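You operate a simulated robot arm through the tools that you are given. There is no shell and no other tool. Be economical: measure what you need, move in short steps, check, and stop when the job is done.

The job below is to be done with a simulated robot arm. You get a single attempt, and the scene is never put back.

## Task
Sweep the crumbs into the dustpan and tip them in the grey bin.
Fine: use the white hand brush; brush and dustpan go back where they lay.

The check looks at the end state, three seconds after you hand in, the way a careful person would. Anything else that was tipped, shoved, dropped, spilled or broken makes it a failure.

## Robot
A 7-joint arm with a two-finger parallel gripper, fixed in place. Base frame: the origin is at the foot of the arm, x ahead of it, y to its left, z up; the work surface is at about z = 0. Readings come in m, degrees, newtons and seconds.
With the tool pointing down near the work surface it reaches from about 0.22 to 0.58 m from the base axis. Its first joint turns from -66.0 to 66.0 degrees. Payload 2.5 kg.
The tool frame sits at the grasp point between the pads (the TCP): z along the fingers, y along the line on which they close. The tips reach 0.023 m beyond it. The gripper opens to 0.094 m. The fingers are 0.038 m wide and 0.01 m thick; the gripper's body (0.054 by 0.096 m) begins 0.039 m behind the TCP.
Orientation is that of the tool frame in the base frame, as a unit quaternion [w, x, y, z]. With the fingers straight down and closing along the base's y, the tool's x points along the base's -x, its y along +y and its z along -z.

## Interface
- The arm moves only by the tool nudge_tool. Its argument "deltas" is a list of rows, each an object (a shift or turn left out is 0, a gripper value left out holds the last) with "travel": the shift along the tool's x, y, z in units of 100 mm (1.0 is 100 mm), a list of three; "rot": the turn, a rotation vector about the tool's x, y, z in units of 45 degrees (1.0 is 45 degrees), a list of three; "gripper": the gripper command, from -1 (shut) to 1 (fully open), values between in proportion. In form: [{"travel": [dx, dy, dz], "rot": [wx, wy, wz], "gripper": gripper}, ...]. A call has 1 to 12 rows; each row is the pose to reach, as a shift and turn from the pose commanded when the call began, along the tool's axes at that moment. A call with a number of a shift or a turn outside -1 to 1 is refused whole. Each row takes 0.2 s and may step no farther than 0.05 m and 8.6 degrees from the row before; otherwise, or with a gripper value out of range, the whole call is refused. A pose out of reach is approached as far as the arm can. The call stops where the force on the tool passes 40 N (or 10 N more than at its start, if that is more) or the arm is blocked; 0.2 s more then pass. Each finger travels about 0.108 m/s and halts on what it meets, pressing with about 40 N; the grip force reading is that of the motor and also rises with nothing between the fingers. The clock runs only during rows and for 0.2 s after the last one: add rows that repeat a pose to give the fingers time. The reply holds the time, the measured pose of the TCP, the force on the tool along the base axes, the opening and the grip force, in the units named above and with some noise.
- Cameras (640 x 400 px; columns grow to the right, rows downward): "scene" is fixed at [0.1018, -0.3789, 0.5682]; the picture's right is [0.93, -0.38, 0.00], its down [-0.18, -0.44, -0.88] and it looks along [0.33, 0.82, -0.47] (base axes); focal length 246 px, centre (320, 200). "wrist" rides on the gripper at [-0.039, 0, -0.044] in the tool frame; the picture's right is [0.00, -1.00, 0.00], its down [0.97, 0.00, -0.24] and it looks along [0.24, 0.00, 0.97] (tool axes); focal length 218 px, centre (320, 200).
- get_image(camera): a new picture of that camera. No time passes.
- measure_at(camera, pixels): for up to 12 pixels [column, row] of the newest picture of that camera ("zoom" is the newest enlarged one), the place [x, y, z] in the base frame of the surface seen there, good to about 0.002 m, but the place of the scene camera against the robot may be out by one fixed shift of up to 0.025 m in any direction. No time passes.
- close_up(camera, box): a new picture of the part [left, top, right, bottom] of that camera's present view, enlarged. No time passes.
- job_done(): hands the job in; it is judged then, once.

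Work in short steps. Measure before you move; look again where a grasp or a placing could have gone wrong, and mend it. You have 80 turns and 46 pictures in all, those below and enlarged ones among them. Open the gripper and draw the arm clear of the work before you hand the job in, unless the task says otherwise; then end with one line.

The tools are called after "Call:" as name(argument=value, ...) on one line, values as JSON. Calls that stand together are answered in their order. nudge_tool: Moves the arm, as the interface text tells. Its arguments: {"type":"object","properties":{"deltas":{"type":"array"}},"required":["deltas"]} The other tools are called the same way: get_image (camera) takes a picture; measure_at (camera, pixels) gives the place of the surface under pixels of a picture; close_up (camera, box) takes an enlarged picture of a part of a camera's view; job_done () hands the job in.

At the start:

```text
time: 0.0
position: [0.2787, 0.235, 0.4902]
tcp_rot: [0.0, 0.0, 1.0, 0.0]
contact_force: [0.1, 0.2, -0.8]
finger_gap: 0.094
grip_force: 0.1
```

scene: 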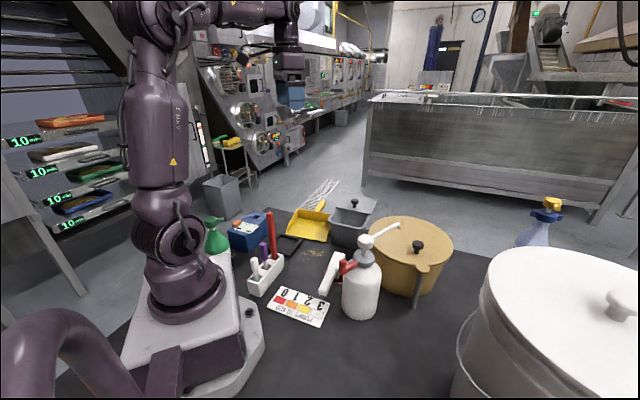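
wrist: 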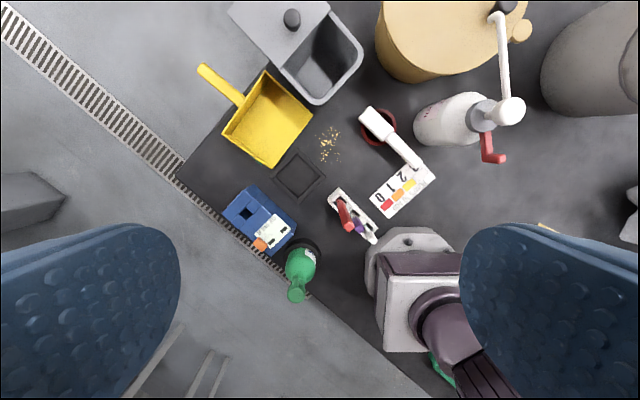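

The wrist picture shows the yellow dustpan near (265,120), crumbs near (330,143), the white brush near (390,135), and the bin near (320,55) with its lid pushed half aside. I'll enlarge these and measure them.

Call:
close_up(camera="wrist", box=[180, 0, 460, 175])

Call:
close_up(camera="scene", box=[220, 170, 460, 330])

Call:
measure_at(camera="wrist", pixels=[[203, 68], [240, 100], [266, 72], [311, 117], [273, 166], [224, 133], [330, 143], [365, 110], [385, 130], [395, 140], [420, 166], [270, 120]])

Call:
measure_at(camera="wrist", pixels=[[320, 130], [340, 158], [322, 155], [336, 130], [325, 60], [292, 18], [335, 15], [362, 50], [318, 103], [285, 70], [378, 120], [408, 155]])

```text
2.29 times, centred on (320, 88) of wrist
```

zoom: 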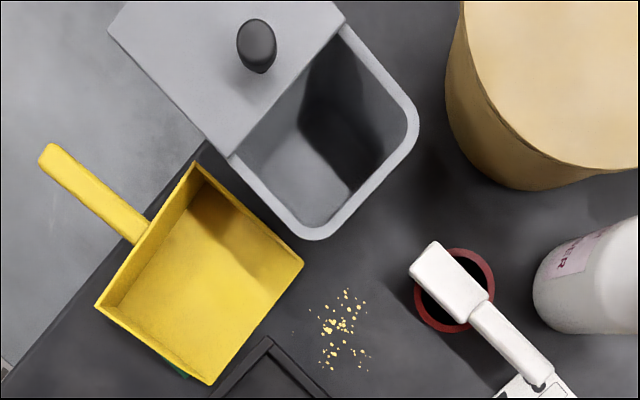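

```text
2.50 times, centred on (340, 250) of scene
```

zoom: 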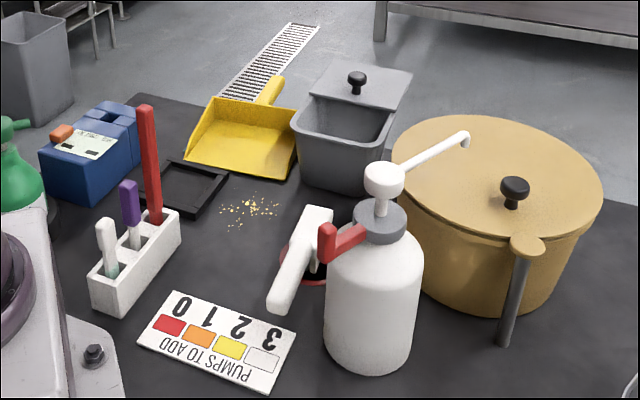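

```text
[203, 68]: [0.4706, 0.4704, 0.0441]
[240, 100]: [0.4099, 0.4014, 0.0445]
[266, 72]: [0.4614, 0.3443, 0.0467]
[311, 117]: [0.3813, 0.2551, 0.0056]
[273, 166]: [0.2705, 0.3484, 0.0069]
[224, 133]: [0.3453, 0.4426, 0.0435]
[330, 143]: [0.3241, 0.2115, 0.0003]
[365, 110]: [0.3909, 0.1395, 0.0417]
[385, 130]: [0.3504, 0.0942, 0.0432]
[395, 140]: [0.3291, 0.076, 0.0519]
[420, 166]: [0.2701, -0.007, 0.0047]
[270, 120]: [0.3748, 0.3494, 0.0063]
```

```text
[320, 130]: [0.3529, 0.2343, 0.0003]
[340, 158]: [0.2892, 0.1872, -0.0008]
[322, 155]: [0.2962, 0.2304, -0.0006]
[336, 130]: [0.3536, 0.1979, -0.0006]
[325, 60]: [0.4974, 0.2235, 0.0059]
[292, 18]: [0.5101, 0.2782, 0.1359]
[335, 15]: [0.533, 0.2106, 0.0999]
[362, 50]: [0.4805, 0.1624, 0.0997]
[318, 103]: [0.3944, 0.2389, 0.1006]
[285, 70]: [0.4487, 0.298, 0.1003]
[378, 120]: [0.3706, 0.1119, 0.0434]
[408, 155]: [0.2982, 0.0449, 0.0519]
```

The bin rim is at z≈0.10, the pan handle at z≈0.044, and the pan's mouth faces the robot. I need finer detail on the brush and on the crumbs.

Call:
close_up(camera="wrist", box=[340, 90, 452, 160])

Call:
close_up(camera="scene", box=[290, 230, 402, 300])

```text
5.71 times, centred on (396, 125) of wrist
```

zoom: 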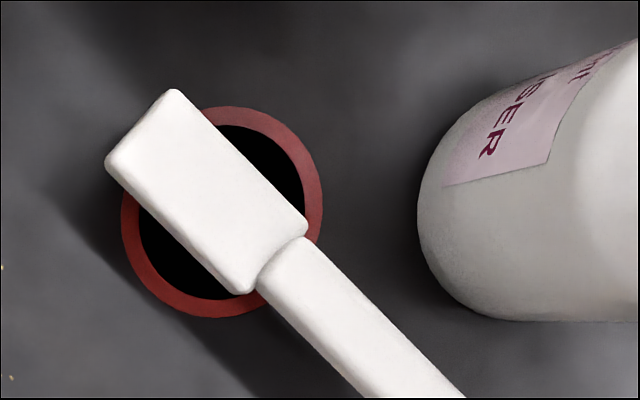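

```text
5.71 times, centred on (346, 265) of scene
```

zoom: 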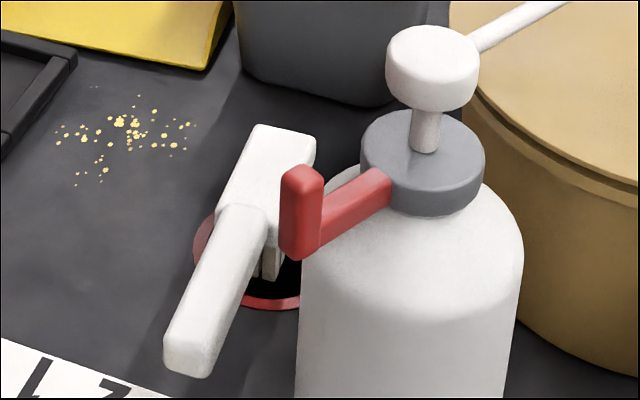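

The brush stands on its bristles over a flat red ring, with the handle overhanging toward the card. I'll measure the head and handle edges, plus the neighbouring bottle, card and rack.

Call:
measure_at(camera="wrist", pixels=[[370, 107], [360, 118], [392, 130], [383, 140], [388, 138], [394, 133], [410, 163], [416, 156], [418, 165], [422, 162], [413, 160], [400, 146]])

Call:
measure_at(camera="wrist", pixels=[[416, 130], [440, 110], [440, 144], [465, 140], [510, 110], [490, 145], [498, 158], [484, 125], [500, 60], [345, 215], [357, 225], [333, 195]])

Call:
close_up(camera="wrist", box=[280, 90, 392, 160])

```text
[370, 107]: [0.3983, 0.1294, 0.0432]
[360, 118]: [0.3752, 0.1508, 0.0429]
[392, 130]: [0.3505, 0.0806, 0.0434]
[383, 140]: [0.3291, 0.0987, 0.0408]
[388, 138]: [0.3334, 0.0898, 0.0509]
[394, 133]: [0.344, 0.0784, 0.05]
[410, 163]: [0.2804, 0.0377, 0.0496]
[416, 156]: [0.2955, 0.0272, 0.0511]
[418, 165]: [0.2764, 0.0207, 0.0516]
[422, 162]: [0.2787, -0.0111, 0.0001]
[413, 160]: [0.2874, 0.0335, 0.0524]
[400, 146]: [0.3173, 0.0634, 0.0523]
```

```text
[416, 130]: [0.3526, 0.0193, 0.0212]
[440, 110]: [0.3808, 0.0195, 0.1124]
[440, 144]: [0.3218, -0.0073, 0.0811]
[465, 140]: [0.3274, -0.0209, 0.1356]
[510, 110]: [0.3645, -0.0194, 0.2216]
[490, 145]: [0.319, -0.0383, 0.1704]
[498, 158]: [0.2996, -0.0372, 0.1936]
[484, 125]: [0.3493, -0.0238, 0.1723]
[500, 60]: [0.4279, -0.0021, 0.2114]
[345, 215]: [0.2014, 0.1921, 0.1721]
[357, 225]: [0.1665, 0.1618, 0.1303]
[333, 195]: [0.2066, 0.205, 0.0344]
```

```text
5.71 times, centred on (336, 125) of wrist
```

zoom: 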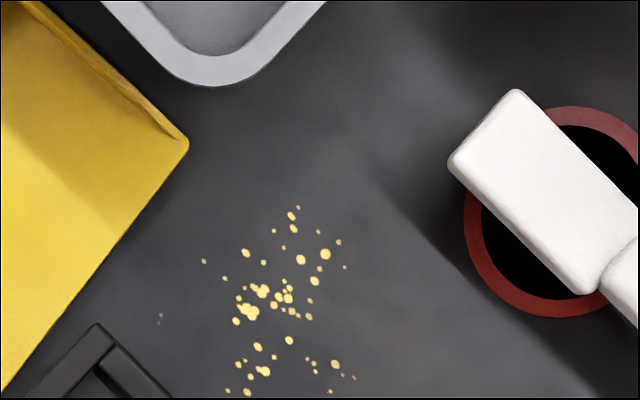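

The brush handle runs at about 46° with its centre line through (0.288,0.033) and (0.339,0.084) at z≈0.05. The bottle stands close beside it, so I'll bring the wrist camera nearer, yawed 45°, before choosing the grasp.

Call:
nudge_tool(deltas=[{"travel": [-0.02, -0.16, 0.15], "rot": [0, 0, -0.17]}, {"travel": [-0.04, -0.33, 0.3], "rot": [0, 0, -0.34]}, {"travel": [-0.06, -0.5, 0.45], "rot": [0, 0, -0.51]}, {"travel": [-0.08, -0.66, 0.6], "rot": [0, 0, -0.68]}, {"travel": [-0.1, -0.83, 0.75], "rot": [0, 0, -0.85]}, {"travel": [-0.11, -1.0, 0.9], "rot": [0, 0, -1.0]}, {"travel": [-0.11, -1.0, 0.9], "rot": [0, 0, -1.0]}])

```text
time: 1.6
position: [0.2915, 0.1358, 0.4018]
tcp_rot: [-0.001, -0.382, 0.924, 0.0]
contact_force: [0.3, 0.3, 0.4]
finger_gap: 0.0937
grip_force: 0.0
```

The yaw is done, so I now move over the brush at z≈0.30 and look.

Call:
nudge_tool(deltas=[{"travel": [0.12, -0.23, 0.33]}, {"travel": [0.24, -0.46, 0.66]}, {"travel": [0.37, -0.7, 1.0]}, {"travel": [0.37, -0.7, 1.0]}])

Call:
get_image(camera="wrist")

```text
time: 2.6
position: [0.3162, 0.0588, 0.2982]
tcp_rot: [0.0, -0.382, 0.924, -0.001]
contact_force: [-0.7, 0.6, 1.1]
finger_gap: 0.0942
grip_force: 0.1
```

```text
38 pictures are left
```

wrist: 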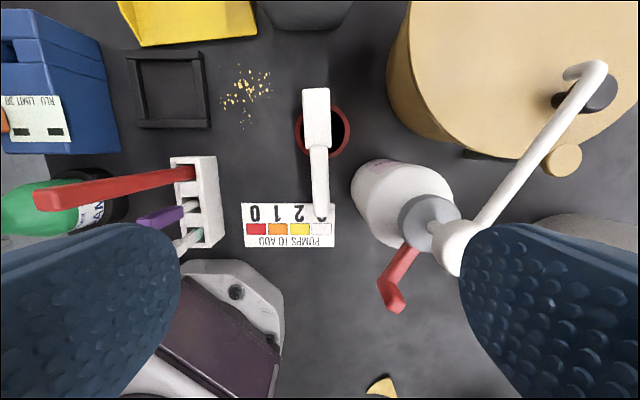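

The handle shows at (316–322,150–215) with the bottle to its right. I'll measure handle, bottle, tray, pan lip and crumb positions from here.

Call:
measure_at(camera="wrist", pixels=[[311, 152], [326, 152], [314, 210], [328, 210], [304, 92], [328, 92], [306, 145], [330, 145], [353, 190], [365, 165], [385, 245], [352, 205]])

Call:
measure_at(camera="wrist", pixels=[[141, 46], [256, 35], [200, 55], [208, 125], [130, 58], [265, 20], [246, 95], [245, 120], [268, 75], [225, 102], [200, 20], [378, 162]])

Call:
close_up(camera="wrist", box=[112, 0, 352, 150])

```text
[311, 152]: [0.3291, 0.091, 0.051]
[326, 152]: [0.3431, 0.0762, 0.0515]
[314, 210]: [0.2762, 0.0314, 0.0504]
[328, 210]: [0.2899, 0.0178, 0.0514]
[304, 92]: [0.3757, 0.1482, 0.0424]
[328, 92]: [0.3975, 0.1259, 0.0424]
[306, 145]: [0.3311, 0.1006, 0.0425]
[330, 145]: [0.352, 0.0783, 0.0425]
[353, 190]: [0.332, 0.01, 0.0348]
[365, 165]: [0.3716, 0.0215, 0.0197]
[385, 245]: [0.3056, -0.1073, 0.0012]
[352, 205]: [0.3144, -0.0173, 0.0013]
```

```text
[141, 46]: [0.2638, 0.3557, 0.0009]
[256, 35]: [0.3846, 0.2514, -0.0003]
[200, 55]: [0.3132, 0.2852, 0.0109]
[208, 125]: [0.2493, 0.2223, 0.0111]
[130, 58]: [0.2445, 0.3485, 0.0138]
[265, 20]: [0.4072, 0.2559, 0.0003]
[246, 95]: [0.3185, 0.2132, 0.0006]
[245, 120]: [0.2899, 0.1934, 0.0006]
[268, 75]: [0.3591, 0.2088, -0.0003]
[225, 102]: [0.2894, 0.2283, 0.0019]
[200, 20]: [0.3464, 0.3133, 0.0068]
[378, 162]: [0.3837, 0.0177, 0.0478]
```

```text
2.67 times, centred on (232, 75) of wrist
```

zoom: 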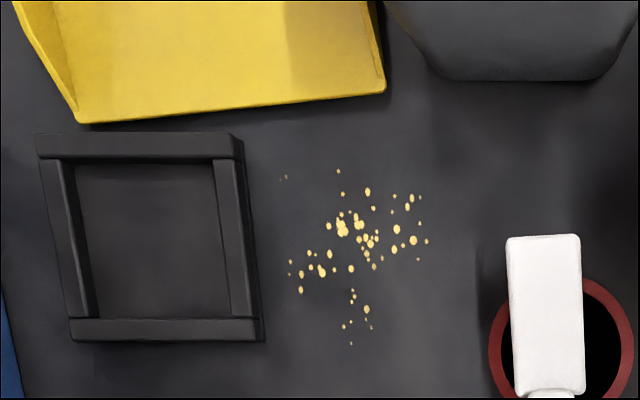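

The bottle's nearest wall comes to about 2 mm from where the upright gripper body would be. I'll grasp at (0.322,0.069) near the head, leaning the body 20° toward the brush head, with the fingers only part open.

Call:
nudge_tool(deltas=[{"travel": [-0.04, 0.01, 0.3], "rot": [0, 0.15, -0.02], "gripper": -0.15}, {"travel": [-0.08, 0.02, 0.6], "rot": [0, 0.3, -0.03], "gripper": -0.15}, {"travel": [-0.113, 0.031, 0.98], "rot": [0, 0.444, -0.044], "gripper": -0.15}, {"travel": [-0.113, 0.031, 0.98], "rot": [0, 0.444, -0.044], "gripper": -0.15}])

Call:
get_image(camera="wrist")

```text
time: 3.6
position: [0.3206, 0.0697, 0.2021]
tcp_rot: [-0.16, -0.392, 0.903, -0.067]
contact_force: [-0.4, -0.1, 0.5]
finger_gap: 0.0402
grip_force: 0.0
```

```text
36 pictures are left
```

wrist: 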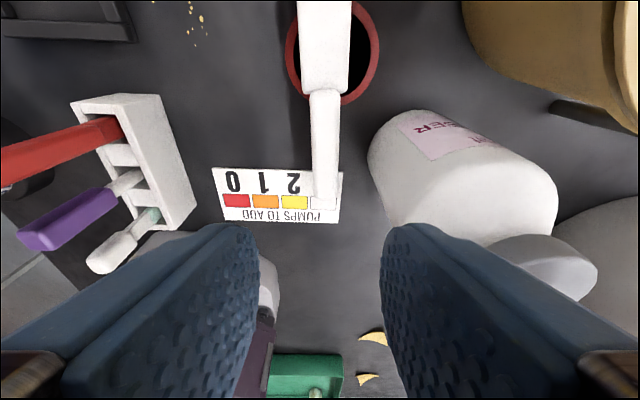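

The handle sits slightly right of the finger midline, at column ~325. I'll measure it here before descending.

Call:
measure_at(camera="wrist", pixels=[[313, 110], [337, 110], [314, 150], [337, 150], [315, 190], [336, 190], [305, 85], [347, 85], [370, 150], [385, 190]])

```text
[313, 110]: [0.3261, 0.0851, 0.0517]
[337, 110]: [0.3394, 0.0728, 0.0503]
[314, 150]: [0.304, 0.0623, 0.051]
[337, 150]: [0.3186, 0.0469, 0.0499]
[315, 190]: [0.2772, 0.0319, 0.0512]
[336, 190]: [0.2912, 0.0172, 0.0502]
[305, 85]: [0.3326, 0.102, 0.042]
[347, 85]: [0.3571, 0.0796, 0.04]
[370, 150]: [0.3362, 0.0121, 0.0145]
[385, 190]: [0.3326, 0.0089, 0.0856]
```

The centre line passes (0.322,0.067) at z≈0.051. I'll descend straight to z≈0.11 first, then on to the grasp height.

Call:
nudge_tool(deltas=[{"travel": [-0.106, -0.029, 0.28]}, {"travel": [-0.212, -0.029, 0.56]}, {"travel": [-0.318, -0.029, 0.842]}, {"travel": [-0.318, -0.029, 0.842]}])

Call:
get_image(camera="wrist")

Call:
close_up(camera="scene", box=[260, 170, 420, 320])

```text
time: 4.6
position: [0.3234, 0.0718, 0.1117]
tcp_rot: [-0.159, -0.393, 0.903, -0.067]
contact_force: [0.1, -0.1, -0.2]
finger_gap: 0.0401
grip_force: 0.0
```

```text
35 pictures are left
```

wrist: 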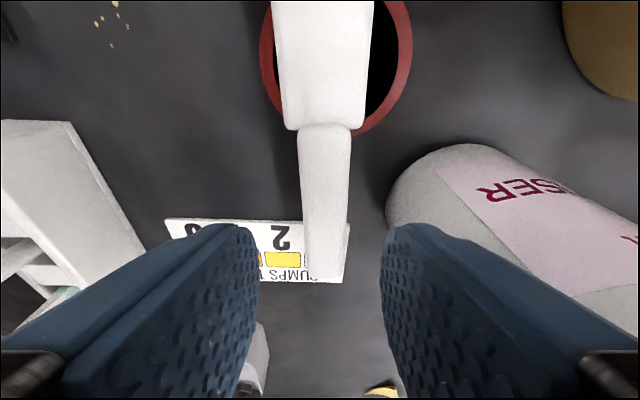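

```text
2.67 times, centred on (340, 245) of scene
```

zoom: 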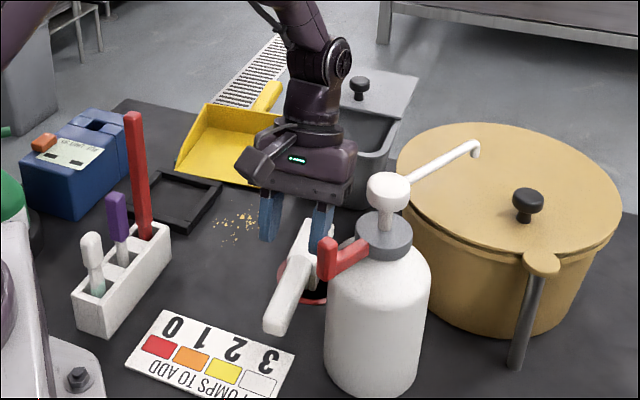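

The handle is about 2 mm right of the finger midline and the bottle is clear. I correct that, descend to z≈0.05 and close.

Call:
nudge_tool(deltas=[{"travel": [-0.065, -0.022, 0.2]}, {"travel": [-0.13, -0.022, 0.4]}, {"travel": [-0.195, -0.022, 0.585]}, {"travel": [-0.195, -0.022, 0.585]}])

Call:
nudge_tool(deltas=[{"gripper": -0.5}, {"gripper": -0.8}, {"gripper": -1}, {"gripper": -1}, {"gripper": -1}])

Call:
get_image(camera="wrist")

```text
time: 5.6
position: [0.3223, 0.0674, 0.051]
tcp_rot: [-0.16, -0.392, 0.903, -0.067]
contact_force: [0.0, 0.8, 0.3]
finger_gap: 0.0401
grip_force: 0.1
```

```text
time: 6.8
position: [0.3228, 0.0672, 0.0493]
tcp_rot: [-0.161, -0.393, 0.903, -0.066]
contact_force: [0.8, -0.6, 0.3]
finger_gap: 0.0235
grip_force: 40.4
```

```text
33 pictures are left
```

wrist: 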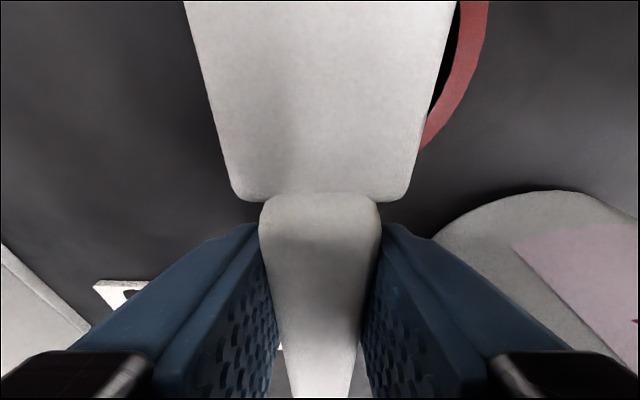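

The grip holds the handle (gap 23.5 mm, 40 N), and the TCP home pose for the brush is (0.3228,0.0672,0.0493). I lift it 4 cm and carry it to the bin side of the crumbs.

Call:
nudge_tool(deltas=[{"travel": [0.137, 0, -0.376]}, {"travel": [-0.006, 0.129, -0.428]}, {"travel": [-0.188, 0.289, -0.494]}, {"travel": [-0.275, 0.361, -0.526]}, {"travel": [-0.275, 0.361, -0.526]}])

Call:
get_image(camera="wrist")

Call:
close_up(camera="scene", box=[240, 190, 400, 290])

```text
time: 8.0
position: [0.3271, 0.1235, 0.0903]
tcp_rot: [-0.16, -0.392, 0.903, -0.066]
contact_force: [-0.5, -0.3, -0.8]
finger_gap: 0.0233
grip_force: 40.3
```

```text
32 pictures are left
```

wrist: 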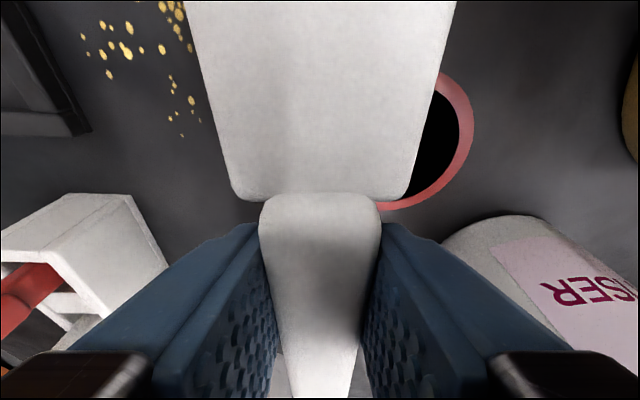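

```text
4.00 times, centred on (320, 240) of scene
```

zoom: 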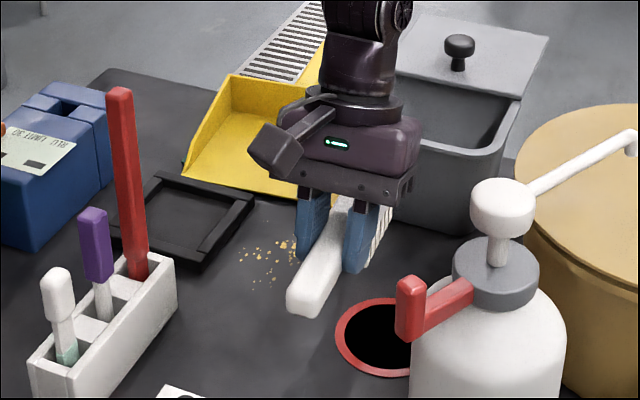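

The brush is held firmly and the crumbs lie to its left, as planned. I lower it to sweeping height, watching the force.

Call:
nudge_tool(deltas=[{"travel": [-0.07, 0, 0.19]}, {"travel": [-0.135, 0, 0.371]}, {"travel": [-0.137, 0, 0.377]}])

Call:
measure_at(camera="wrist", pixels=[[190, 48], [180, 20], [196, 100], [82, 36], [181, 135], [172, 5]])

```text
time: 8.8
position: [0.3266, 0.123, 0.0515]
tcp_rot: [-0.159, -0.393, 0.903, -0.066]
contact_force: [-0.1, -0.5, -1.4]
finger_gap: 0.0236
grip_force: 40.1
```

```text
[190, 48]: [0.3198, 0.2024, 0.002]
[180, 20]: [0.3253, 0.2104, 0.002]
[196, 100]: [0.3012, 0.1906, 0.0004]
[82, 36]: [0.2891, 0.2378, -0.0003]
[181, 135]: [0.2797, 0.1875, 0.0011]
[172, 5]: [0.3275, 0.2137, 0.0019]
```

There is no contact yet, so I lower 2 mm more and then stroke 5 cm along tool +y (away from the bin side), in slow steps.

Call:
nudge_tool(deltas=[{"travel": [-0.007, 0, 0.019]}, {"travel": [-0.006, 0.07, 0.019]}, {"travel": [-0.004, 0.14, 0.019]}, {"travel": [-0.002, 0.21, 0.019]}, {"travel": [0.0, 0.28, 0.019]}, {"travel": [0.002, 0.35, 0.019]}, {"travel": [0.006, 0.42, 0.019]}, {"travel": [0.009, 0.49, 0.019]}, {"travel": [0.009, 0.49, 0.019]}])

Call:
get_image(camera="wrist")

Call:
close_up(camera="scene", box=[240, 190, 400, 290])

```text
time: 10.8
position: [0.2879, 0.1561, 0.0477]
tcp_rot: [-0.16, -0.392, 0.903, -0.067]
contact_force: [7.1, -4.5, 24.1]
finger_gap: 0.0235
grip_force: 40.1
```

```text
30 pictures are left
```

wrist: 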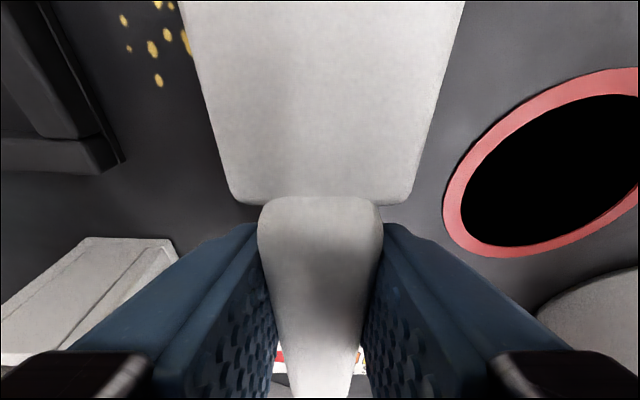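

```text
4.00 times, centred on (320, 240) of scene
```

zoom: 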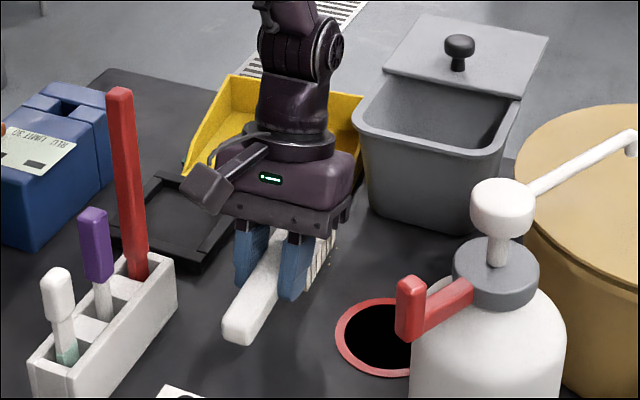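

The stroke is finished, with a 24 N press that I'll ease next time. I lift and withdraw sideways to see where the crumbs lie.

Call:
nudge_tool(deltas=[{"travel": [0.103, 0, -0.282]}, {"travel": [0.205, -0.2, -0.564]}, {"travel": [0.205, -0.5, -0.564]}, {"travel": [0.205, -0.7, -0.564]}, {"travel": [0.205, -0.7, -0.564]}])

Call:
get_image(camera="wrist")

Call:
close_up(camera="scene", box=[240, 190, 400, 290])

```text
time: 12.0
position: [0.341, 0.1079, 0.1085]
tcp_rot: [-0.16, -0.392, 0.903, -0.065]
contact_force: [-0.3, 0.4, -1.2]
finger_gap: 0.0236
grip_force: 39.7
```

```text
28 pictures are left
```

wrist: 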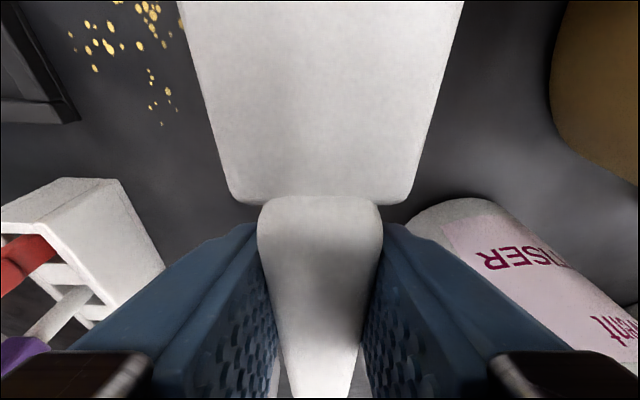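

```text
4.00 times, centred on (320, 240) of scene
```

zoom: 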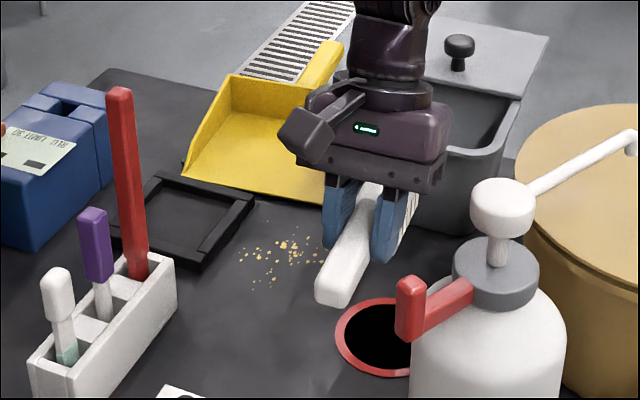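

Crumbs show at (238–325,228–290) in the zoomed scene picture. I'll measure them, plus pan corners, to tie the scene camera to the wrist frame.

Call:
measure_at(camera="zoom", pixels=[[322, 262], [318, 245], [310, 235], [270, 231], [240, 260], [255, 288], [275, 282], [285, 243], [302, 265], [252, 207], [183, 166], [161, 173]])

Call:
measure_at(camera="wrist", pixels=[[161, 124], [168, 92], [180, 22], [165, 44], [150, 8], [75, 40], [95, 68], [110, 25], [78, 120], [115, 5]])

```text
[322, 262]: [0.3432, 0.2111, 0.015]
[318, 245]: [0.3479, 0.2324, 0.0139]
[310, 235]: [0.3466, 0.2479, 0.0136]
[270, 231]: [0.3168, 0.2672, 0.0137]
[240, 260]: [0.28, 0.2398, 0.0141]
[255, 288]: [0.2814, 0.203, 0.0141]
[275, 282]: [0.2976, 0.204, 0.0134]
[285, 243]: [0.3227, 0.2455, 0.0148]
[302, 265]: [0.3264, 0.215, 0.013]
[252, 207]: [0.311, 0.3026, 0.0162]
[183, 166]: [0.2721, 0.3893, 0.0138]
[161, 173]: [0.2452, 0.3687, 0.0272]
```

```text
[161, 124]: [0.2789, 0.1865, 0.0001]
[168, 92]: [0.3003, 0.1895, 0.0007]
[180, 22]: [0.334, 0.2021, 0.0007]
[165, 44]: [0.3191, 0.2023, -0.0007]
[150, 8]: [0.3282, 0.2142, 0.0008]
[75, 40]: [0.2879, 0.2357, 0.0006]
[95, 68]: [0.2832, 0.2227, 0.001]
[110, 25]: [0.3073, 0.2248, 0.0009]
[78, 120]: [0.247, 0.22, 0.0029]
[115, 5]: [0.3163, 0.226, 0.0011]
```

The crumbs I can match, such as (0.319,0.202), have hardly moved. I'll raise the arm for a full, clear view before judging the stroke.

Call:
nudge_tool(deltas=[{"travel": [0.137, 0, -0.376]}, {"travel": [0.274, -0.1, -0.752]}, {"travel": [0.342, -0.2, -0.94]}, {"travel": [0.342, -0.2, -0.94]}])

Call:
close_up(camera="wrist", box=[40, 0, 280, 150])

```text
time: 13.0
position: [0.3545, 0.0931, 0.2094]
tcp_rot: [-0.161, -0.392, 0.903, -0.066]
contact_force: [-0.5, -1.2, -0.3]
finger_gap: 0.0236
grip_force: 40.1
```

```text
2.67 times, centred on (160, 75) of wrist
```

zoom: 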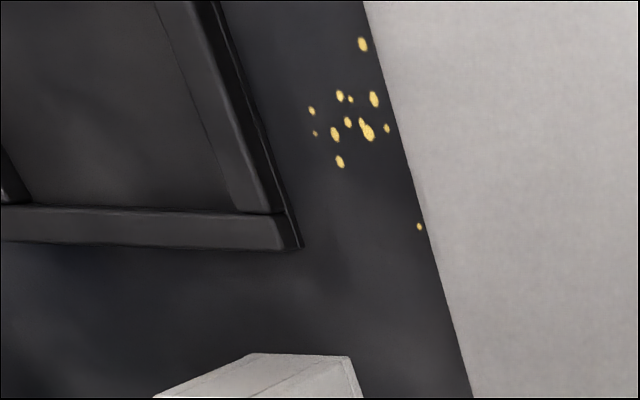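

The brush head blocks the wrist view, so I'll use the scene camera, enlarged on the crumbs.

Call:
close_up(camera="scene", box=[280, 230, 344, 270])

```text
10.00 times, centred on (312, 250) of scene
```

zoom: 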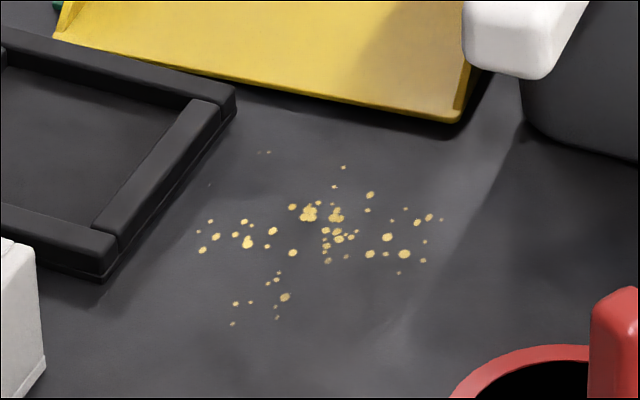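

Comparing with the first pictures, the crumbs did not move: (0.319,0.202) before and after. The head looks slightly wider at the top of the wrist view, so it may have pitched up in the grip under the press. I'll measure its tilt.

Call:
get_image(camera="wrist")

Call:
measure_at(camera="wrist", pixels=[[320, 5], [320, 60], [320, 120], [320, 180], [320, 215], [320, 260], [320, 320], [230, 20], [410, 20], [250, 180], [390, 180]])

Call:
close_up(camera="scene", box=[280, 170, 392, 240])

```text
24 pictures are left
```

wrist: 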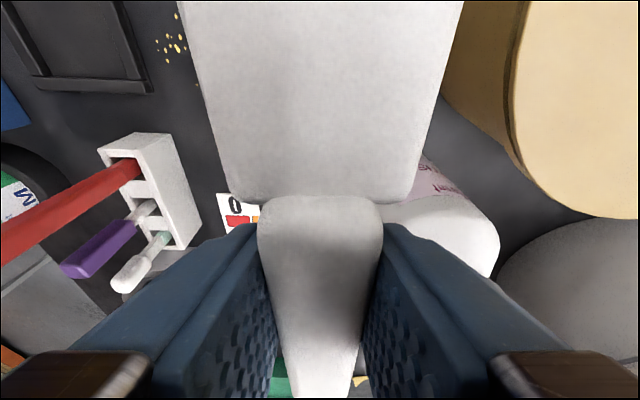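

```text
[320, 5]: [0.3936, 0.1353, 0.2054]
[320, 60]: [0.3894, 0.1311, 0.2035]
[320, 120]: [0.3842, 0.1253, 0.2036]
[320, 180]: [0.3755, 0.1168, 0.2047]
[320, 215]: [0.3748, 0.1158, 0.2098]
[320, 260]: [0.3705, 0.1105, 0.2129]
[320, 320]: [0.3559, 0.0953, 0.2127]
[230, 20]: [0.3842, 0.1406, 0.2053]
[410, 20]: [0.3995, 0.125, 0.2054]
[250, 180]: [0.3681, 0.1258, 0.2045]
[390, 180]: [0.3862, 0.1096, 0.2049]
```

```text
5.71 times, centred on (336, 205) of scene
```

zoom: 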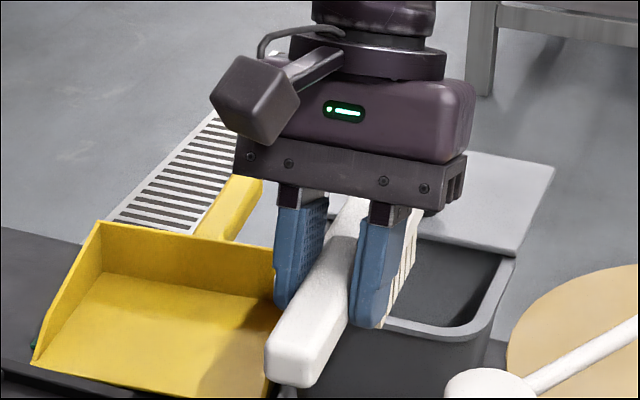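

The brush seems to have been pushed up about 3 mm in the grip, perhaps with a small pitch. I'll go back to the start of the stroke with 3° head-down correction, then find light contact before sweeping.

Call:
nudge_tool(deltas=[{"travel": [-0.1, 0.12, 0.28], "rot": [0, 0.03, 0]}, {"travel": [-0.2, 0.26, 0.58], "rot": [0, 0.067, 0]}, {"travel": [-0.35, 0.409, 0.938], "rot": [0, 0.067, 0]}, {"travel": [-0.35, 0.409, 0.938], "rot": [0, 0.067, 0]}])

```text
time: 14.0
position: [0.3256, 0.1235, 0.1098]
tcp_rot: [-0.184, -0.39, 0.899, -0.076]
contact_force: [0.0, 0.1, -1.5]
finger_gap: 0.0237
grip_force: 40.4
```

Lowering to just above contact now.

Call:
nudge_tool(deltas=[{"travel": [-0.1, 0, 0.24]}, {"travel": [-0.205, 0, 0.483]}, {"travel": [-0.215, 0, 0.506]}])

Call:
nudge_tool(deltas=[{"travel": [-0.004, 0, 0.0092]}, {"travel": [-0.004, 0, 0.0092]}])

Call:
nudge_tool(deltas=[{"travel": [-0.004, 0, 0.0092]}, {"travel": [-0.004, 0, 0.0092]}])

Call:
close_up(camera="scene", box=[280, 200, 392, 270])

```text
time: 14.8
position: [0.3262, 0.1236, 0.0562]
tcp_rot: [-0.183, -0.391, 0.899, -0.077]
contact_force: [0.2, -0.1, -1.0]
finger_gap: 0.0234
grip_force: 40.1
```

```text
time: 15.4
position: [0.3249, 0.1237, 0.055]
tcp_rot: [-0.184, -0.39, 0.899, -0.077]
contact_force: [0.7, 0.5, -1.7]
finger_gap: 0.0236
grip_force: 39.4
```

```text
time: 16.0
position: [0.3253, 0.1228, 0.0526]
tcp_rot: [-0.184, -0.39, 0.899, -0.076]
contact_force: [-0.9, -0.3, 1.4]
finger_gap: 0.0238
grip_force: 40.3
```

```text
5.71 times, centred on (336, 235) of scene
```

zoom: 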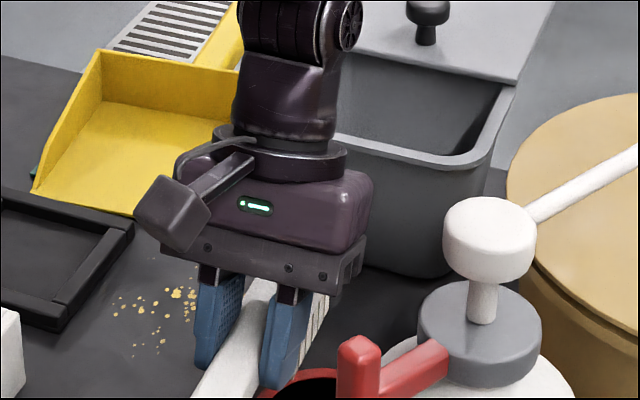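

Contact is about to begin (z 0.0526, ~1 N). I lower 1 mm more and sweep 3 cm, watching the force.

Call:
nudge_tool(deltas=[{"travel": [-0.004, 0, 0.0092]}, {"travel": [-0.004, 0.06, 0.0092]}, {"travel": [-0.004, 0.12, 0.0092]}, {"travel": [-0.004, 0.18, 0.0092]}, {"travel": [-0.004, 0.24, 0.0092]}, {"travel": [-0.004, 0.3, 0.0092]}])

Call:
close_up(camera="scene", box=[280, 220, 344, 260])

```text
time: 17.4
position: [0.3044, 0.143, 0.0517]
tcp_rot: [-0.183, -0.391, 0.899, -0.077]
contact_force: [3.3, -2.6, 10.8]
finger_gap: 0.0235
grip_force: 40.3
```

```text
10.00 times, centred on (312, 240) of scene
```

zoom: 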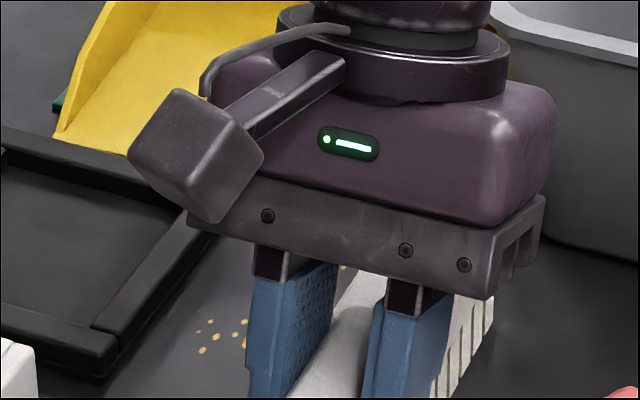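

There is an even 11 N of contact. I finish the stroke 2.5 cm further, then lift and withdraw to look.

Call:
nudge_tool(deltas=[{"travel": [0, 0.06, 0]}, {"travel": [0, 0.12, 0]}, {"travel": [0, 0.18, 0]}, {"travel": [0, 0.24, 0]}, {"travel": [0, 0.24, 0]}, {"travel": [0.117, 0.2, -0.276]}, {"travel": [0.235, 0, -0.552]}, {"travel": [0.313, -0.3, -0.736]}, {"travel": [0.313, -0.6, -0.736]}, {"travel": [0.313, -0.7, -0.736]}])

Call:
close_up(camera="scene", box=[280, 230, 344, 270])

```text
time: 19.6
position: [0.3545, 0.0946, 0.1309]
tcp_rot: [-0.184, -0.39, 0.899, -0.077]
contact_force: [-0.1, 0.3, -1.7]
finger_gap: 0.0236
grip_force: 39.8
```

```text
10.00 times, centred on (312, 250) of scene
```

zoom: 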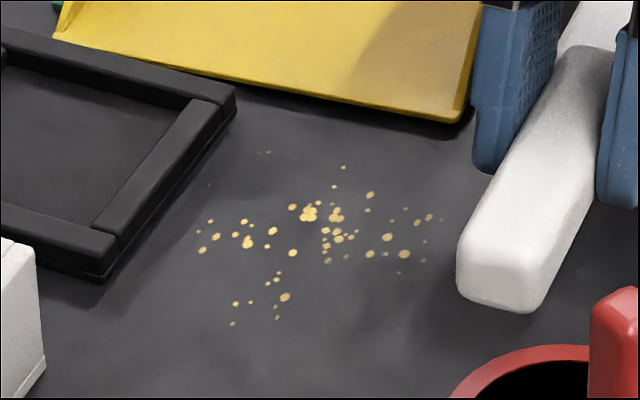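

Still no crumb moved, so a sideways stroke does nothing. I'll turn the brush 88° so its long side faces the pan's mouth and sweep straight toward the pan. First I raise it clear over the middle.

Call:
nudge_tool(deltas=[{"travel": [0.1, 0.1, -0.3]}, {"travel": [0.1, 0.35, -0.6]}, {"travel": [0.1, 0.65, -0.9]}, {"travel": [0.109, 0.873, -0.985]}, {"travel": [0.109, 0.873, -0.985]}])

Call:
nudge_tool(deltas=[{"rot": [-0.064, 0, 0.15]}, {"rot": [-0.127, 0, 0.3]}, {"rot": [-0.191, 0, 0.45]}, {"rot": [-0.255, 0, 0.6]}, {"rot": [-0.318, 0, 0.75]}, {"rot": [-0.382, 0, 0.9]}, {"rot": [-0.382, 0, 0.9]}])

Call:
nudge_tool(deltas=[{"rot": [-0.064, 0, 0.15]}, {"rot": [-0.127, 0, 0.3]}, {"rot": [-0.191, 0, 0.45]}, {"rot": [-0.255, 0, 0.6]}, {"rot": [-0.318, 0, 0.75]}, {"rot": [-0.382, 0, 0.9]}, {"rot": [-0.382, 0, 0.9]}])

Call:
get_image(camera="scene")

```text
time: 20.8
position: [0.3121, 0.1749, 0.2255]
tcp_rot: [-0.184, -0.391, 0.898, -0.077]
contact_force: [0.6, 0.4, -1.7]
finger_gap: 0.0235
grip_force: 39.6
```

```text
time: 22.4
position: [0.3118, 0.1751, 0.2245]
tcp_rot: [-0.201, -0.024, 0.979, -0.002]
contact_force: [0.5, 0.1, 0.4]
finger_gap: 0.0235
grip_force: 39.9
```

```text
time: 24.0
position: [0.3115, 0.1749, 0.2274]
tcp_rot: [-0.19, 0.344, 0.917, 0.071]
contact_force: [0.2, 0.3, -1.5]
finger_gap: 0.0235
grip_force: 40.0
```

```text
19 pictures are left
```

scene: 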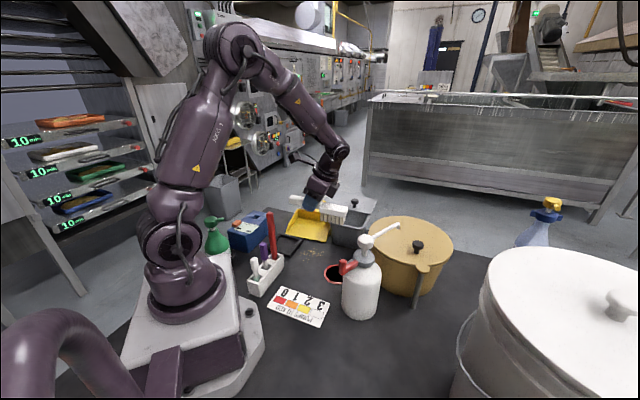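

The brush is turned and level to the eye. The pens and blue box are near the hand's start point, so I measure them: scene offset is about (0,+0.017,+0.014).

Call:
close_up(camera="scene", box=[220, 180, 380, 280])

Call:
measure_at(camera="scene", pixels=[[270, 213], [272, 235], [274, 255], [282, 256], [263, 243], [256, 262], [272, 222], [247, 250], [261, 247], [271, 228], [300, 242], [273, 215]])

```text
4.00 times, centred on (300, 230) of scene
```

zoom: 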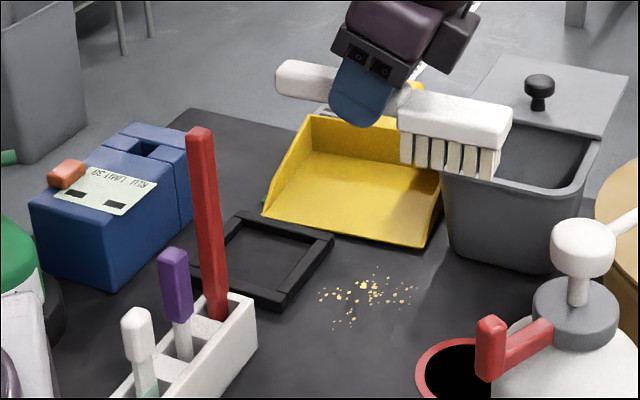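

```text
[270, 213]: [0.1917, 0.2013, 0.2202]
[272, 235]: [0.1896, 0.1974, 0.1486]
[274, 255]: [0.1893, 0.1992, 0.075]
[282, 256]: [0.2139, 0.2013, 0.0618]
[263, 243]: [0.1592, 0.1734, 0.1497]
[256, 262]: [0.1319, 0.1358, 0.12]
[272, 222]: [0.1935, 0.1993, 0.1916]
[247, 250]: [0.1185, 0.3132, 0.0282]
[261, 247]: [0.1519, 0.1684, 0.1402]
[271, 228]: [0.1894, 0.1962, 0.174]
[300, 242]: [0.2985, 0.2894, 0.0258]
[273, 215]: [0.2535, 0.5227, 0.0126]
```

There's about 25 mm between the gripper body and the red pen (0.192,0.183) at the planned start. I carry the brush behind the crumbs and lower it.

Call:
nudge_tool(deltas=[{"travel": [0.2, 0, 0.2]}, {"travel": [0.4, 0, 0.4]}, {"travel": [0.5, 0, 0.7]}, {"travel": [0.568, 0, 0.988]}, {"travel": [0.568, 0, 0.988]}])

Call:
nudge_tool(deltas=[{"travel": [-0.11, 0, 0.26]}, {"travel": [-0.22, 0, 0.52]}, {"travel": [-0.337, 0, 0.781]}, {"travel": [-0.337, 0, 0.781]}])

Call:
close_up(camera="scene", box=[240, 190, 368, 270])

```text
time: 25.2
position: [0.2419, 0.2347, 0.1585]
tcp_rot: [-0.188, 0.344, 0.917, 0.07]
contact_force: [-0.3, 0.8, -1.4]
finger_gap: 0.0234
grip_force: 39.7
```

```text
time: 26.2
position: [0.2455, 0.2369, 0.0751]
tcp_rot: [-0.19, 0.344, 0.917, 0.072]
contact_force: [0.3, 0.3, -1.3]
finger_gap: 0.0237
grip_force: 39.7
```

```text
5.00 times, centred on (304, 230) of scene
```

zoom: 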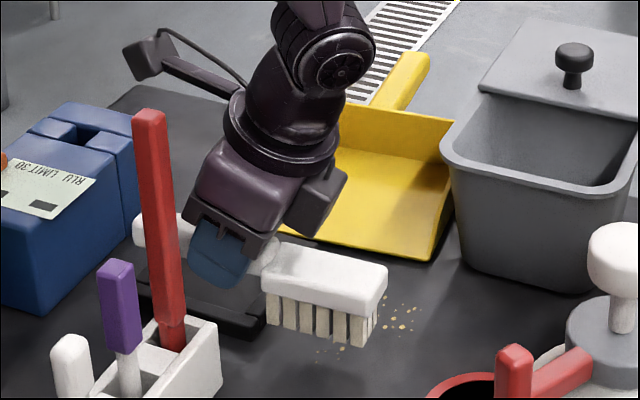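

The brush hangs about 2 cm above the table behind the crumbs, with a few showing past its free end at (395,320). I shift 12 mm toward that end, lower to light contact and read the force.

Call:
nudge_tool(deltas=[{"travel": [-0.11, 0, -0.048]}, {"travel": [-0.16, 0, 0.06]}, {"travel": [-0.2, 0, 0.159]}, {"travel": [-0.2, 0, 0.159]}])

Call:
nudge_tool(deltas=[{"travel": [-0.004, 0, 0.0092]}, {"travel": [-0.004, 0, 0.0092]}])

```text
time: 27.2
position: [0.2516, 0.2282, 0.0502]
tcp_rot: [-0.189, 0.345, 0.917, 0.071]
contact_force: [-4.0, -0.5, 12.5]
finger_gap: 0.0236
grip_force: 40.6
```

```text
time: 27.8
position: [0.2516, 0.2271, 0.05]
tcp_rot: [-0.189, 0.342, 0.918, 0.071]
contact_force: [-2.2, 1.8, 12.6]
finger_gap: 0.0236
grip_force: 39.5
```

Contact is 12 N. I back off 0.5 mm and sweep 5.5 cm toward the pan, then look.

Call:
nudge_tool(deltas=[{"travel": [0.002, 0.05, -0.005]}, {"travel": [0.002, 0.12, -0.005]}, {"travel": [0.002, 0.19, -0.005]}, {"travel": [0.002, 0.26, -0.005]}, {"travel": [0.002, 0.33, -0.005]}, {"travel": [0.002, 0.4, -0.005]}, {"travel": [0.002, 0.48, -0.005]}, {"travel": [0.002, 0.55, -0.005]}])

Call:
close_up(camera="scene", box=[264, 210, 360, 270])

```text
time: 29.6
position: [0.289, 0.2689, 0.0483]
tcp_rot: [-0.189, 0.343, 0.917, 0.071]
contact_force: [-0.8, -0.9, 1.8]
finger_gap: 0.0237
grip_force: 40.0
```

```text
6.67 times, centred on (312, 240) of scene
```

zoom: 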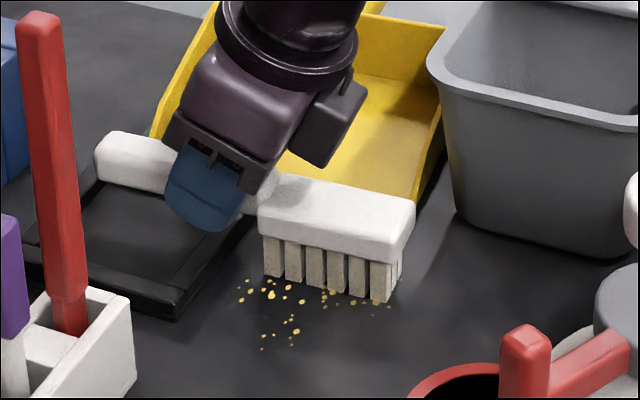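

The bristles passed over the crumbs again, which stayed put. I'll complete the stroke into the pan in case only a full sweep carries them, shifting 25 mm to clear the pan's side wall and rising 8 mm over the lip.

Call:
nudge_tool(deltas=[{"travel": [0.1, 0.06, 0.045]}, {"travel": [0.2, 0.14, 0.09]}, {"travel": [0.23, 0.22, 0.1]}, {"travel": [0.23, 0.29, 0.1]}, {"travel": [0.262, 0.37, 0.026]}, {"travel": [0.262, 0.45, 0.026]}, {"travel": [0.262, 0.55, 0.026]}, {"travel": [0.262, 0.65, 0.026]}, {"travel": [0.262, 0.75, 0.026]}, {"travel": [0.262, 0.85, 0.026]}])

Call:
close_up(camera="scene", box=[264, 200, 360, 260])

```text
time: 31.8
position: [0.3252, 0.3513, 0.0588]
tcp_rot: [-0.19, 0.344, 0.917, 0.071]
contact_force: [-0.8, 0.9, -1.3]
finger_gap: 0.0234
grip_force: 40.0
```

```text
6.67 times, centred on (312, 230) of scene
```

zoom: 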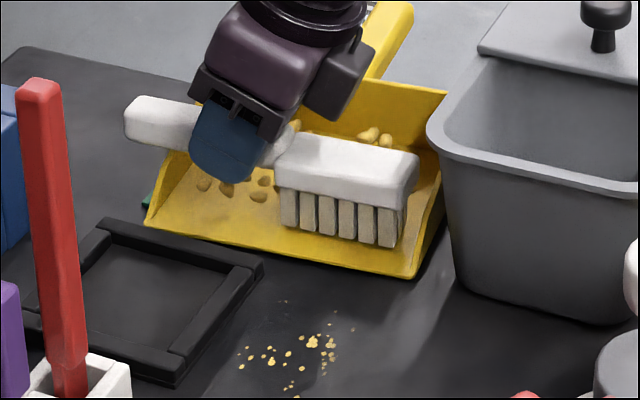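

It worked: the lumps now lie in the pan, and fewer crumbs remain on the table. I lift 5 cm, go back behind the rest and look.

Call:
nudge_tool(deltas=[{"travel": [0.1, 0, -0.23]}, {"travel": [0.2, 0, -0.46]}, {"travel": [0.2, -0.3, -0.46]}, {"travel": [0.2, -0.65, -0.46]}, {"travel": [0.2, -1.0, -0.46]}, {"travel": [0.2, -1.0, -0.46]}])

Call:
nudge_tool(deltas=[{"travel": [-0.12, -0.2, -0.05]}, {"travel": [-0.23, -0.45, -0.1]}, {"travel": [-0.23, -0.45, -0.1]}])

Call:
close_up(camera="scene", box=[264, 200, 360, 260])

```text
time: 33.2
position: [0.26, 0.274, 0.1107]
tcp_rot: [-0.189, 0.344, 0.917, 0.071]
contact_force: [-0.5, 0.2, -1.5]
finger_gap: 0.0233
grip_force: 39.9
```

```text
time: 34.0
position: [0.2502, 0.2243, 0.1087]
tcp_rot: [-0.189, 0.344, 0.917, 0.071]
contact_force: [0.3, 0.0, -0.9]
finger_gap: 0.0234
grip_force: 39.8
```

```text
6.67 times, centred on (312, 230) of scene
```

zoom: 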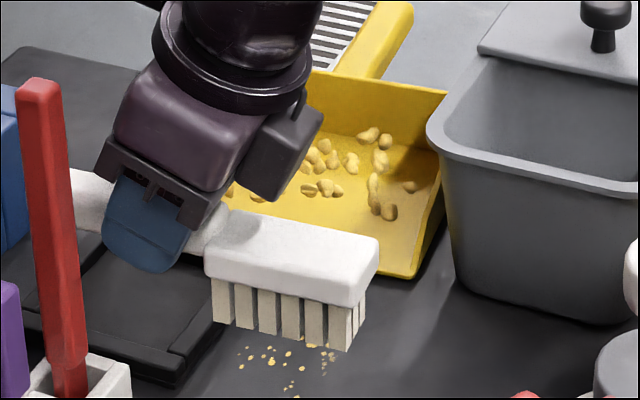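

About 17 lumps lie in the pan. I'll measure the remaining crumbs at (240–335,345–395) of this zoom.

Call:
measure_at(camera="zoom", pixels=[[240, 350], [241, 366], [271, 361], [289, 354], [305, 368], [332, 357], [325, 372], [310, 343], [297, 396], [287, 386]])

Call:
close_up(camera="scene", box=[284, 240, 348, 280])

```text
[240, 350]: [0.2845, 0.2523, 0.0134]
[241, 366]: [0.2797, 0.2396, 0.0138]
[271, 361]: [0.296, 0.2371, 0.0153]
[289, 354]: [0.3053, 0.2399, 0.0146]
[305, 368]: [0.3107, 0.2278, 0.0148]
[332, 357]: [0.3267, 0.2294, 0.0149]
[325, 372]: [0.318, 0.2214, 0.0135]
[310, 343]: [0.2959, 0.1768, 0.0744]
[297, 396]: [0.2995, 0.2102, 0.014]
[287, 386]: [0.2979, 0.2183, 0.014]
```

```text
10.00 times, centred on (316, 260) of scene
```

zoom: 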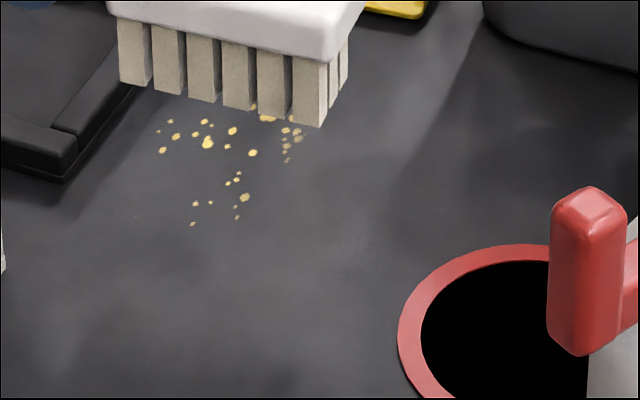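

The right part of the patch is gone; what remains lies around t≈0.015–0.06, in the middle of the mouth lane. I repeat the stroke 2 cm further left: first lower behind the crumbs.

Call:
nudge_tool(deltas=[{"travel": [0.12, 0, 0.15]}, {"travel": [0.07, 0, 0.38]}, {"travel": [-0.05, 0, 0.62]}, {"travel": [-0.054, 0, 0.631]}])

Call:
nudge_tool(deltas=[{"travel": [-0.002, 0.07, 0.005]}, {"travel": [-0.002, 0.15, 0.005]}, {"travel": [-0.002, 0.23, 0.005]}, {"travel": [-0.002, 0.31, 0.005]}, {"travel": [-0.002, 0.39, 0.005]}, {"travel": [-0.002, 0.47, 0.005]}, {"travel": [-0.002, 0.55, 0.005]}, {"travel": [-0.002, 0.63, 0.005]}, {"travel": [-0.002, 0.71, 0.005]}, {"travel": [-0.002, 0.77, 0.005]}])

Call:
nudge_tool(deltas=[{"travel": [0.032, 0.08, -0.08]}, {"travel": [0.036, 0.17, -0.085]}, {"travel": [0.036, 0.27, -0.085]}, {"travel": [0.036, 0.37, -0.085]}, {"travel": [0.036, 0.47, -0.085]}, {"travel": [0.036, 0.55, -0.085]}, {"travel": [0.13, 0.55, -0.31]}, {"travel": [0.23, 0.55, -0.54]}])

Call:
close_up(camera="scene", box=[264, 205, 360, 265])

```text
time: 35.0
position: [0.2343, 0.2377, 0.0492]
tcp_rot: [-0.189, 0.344, 0.917, 0.072]
contact_force: [-3.0, -2.5, 11.7]
finger_gap: 0.0236
grip_force: 40.0
```

```text
time: 37.2
position: [0.2838, 0.2948, 0.0481]
tcp_rot: [-0.19, 0.344, 0.917, 0.071]
contact_force: [-6.9, -7.5, 29.3]
finger_gap: 0.0237
grip_force: 39.9
```

```text
time: 39.0
position: [0.3218, 0.3349, 0.1065]
tcp_rot: [-0.188, 0.344, 0.917, 0.072]
contact_force: [0.0, -0.7, -1.1]
finger_gap: 0.0236
grip_force: 39.9
```

```text
6.67 times, centred on (312, 235) of scene
```

zoom: 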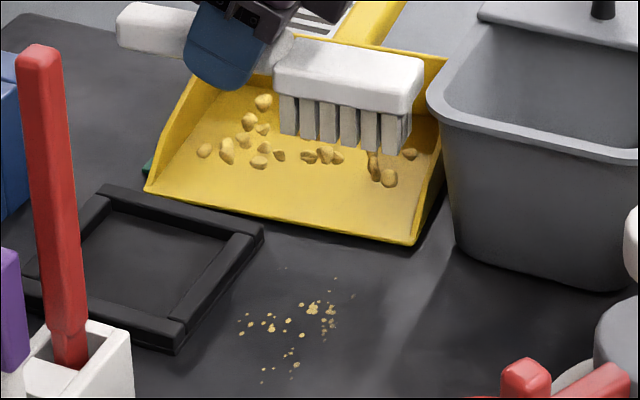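

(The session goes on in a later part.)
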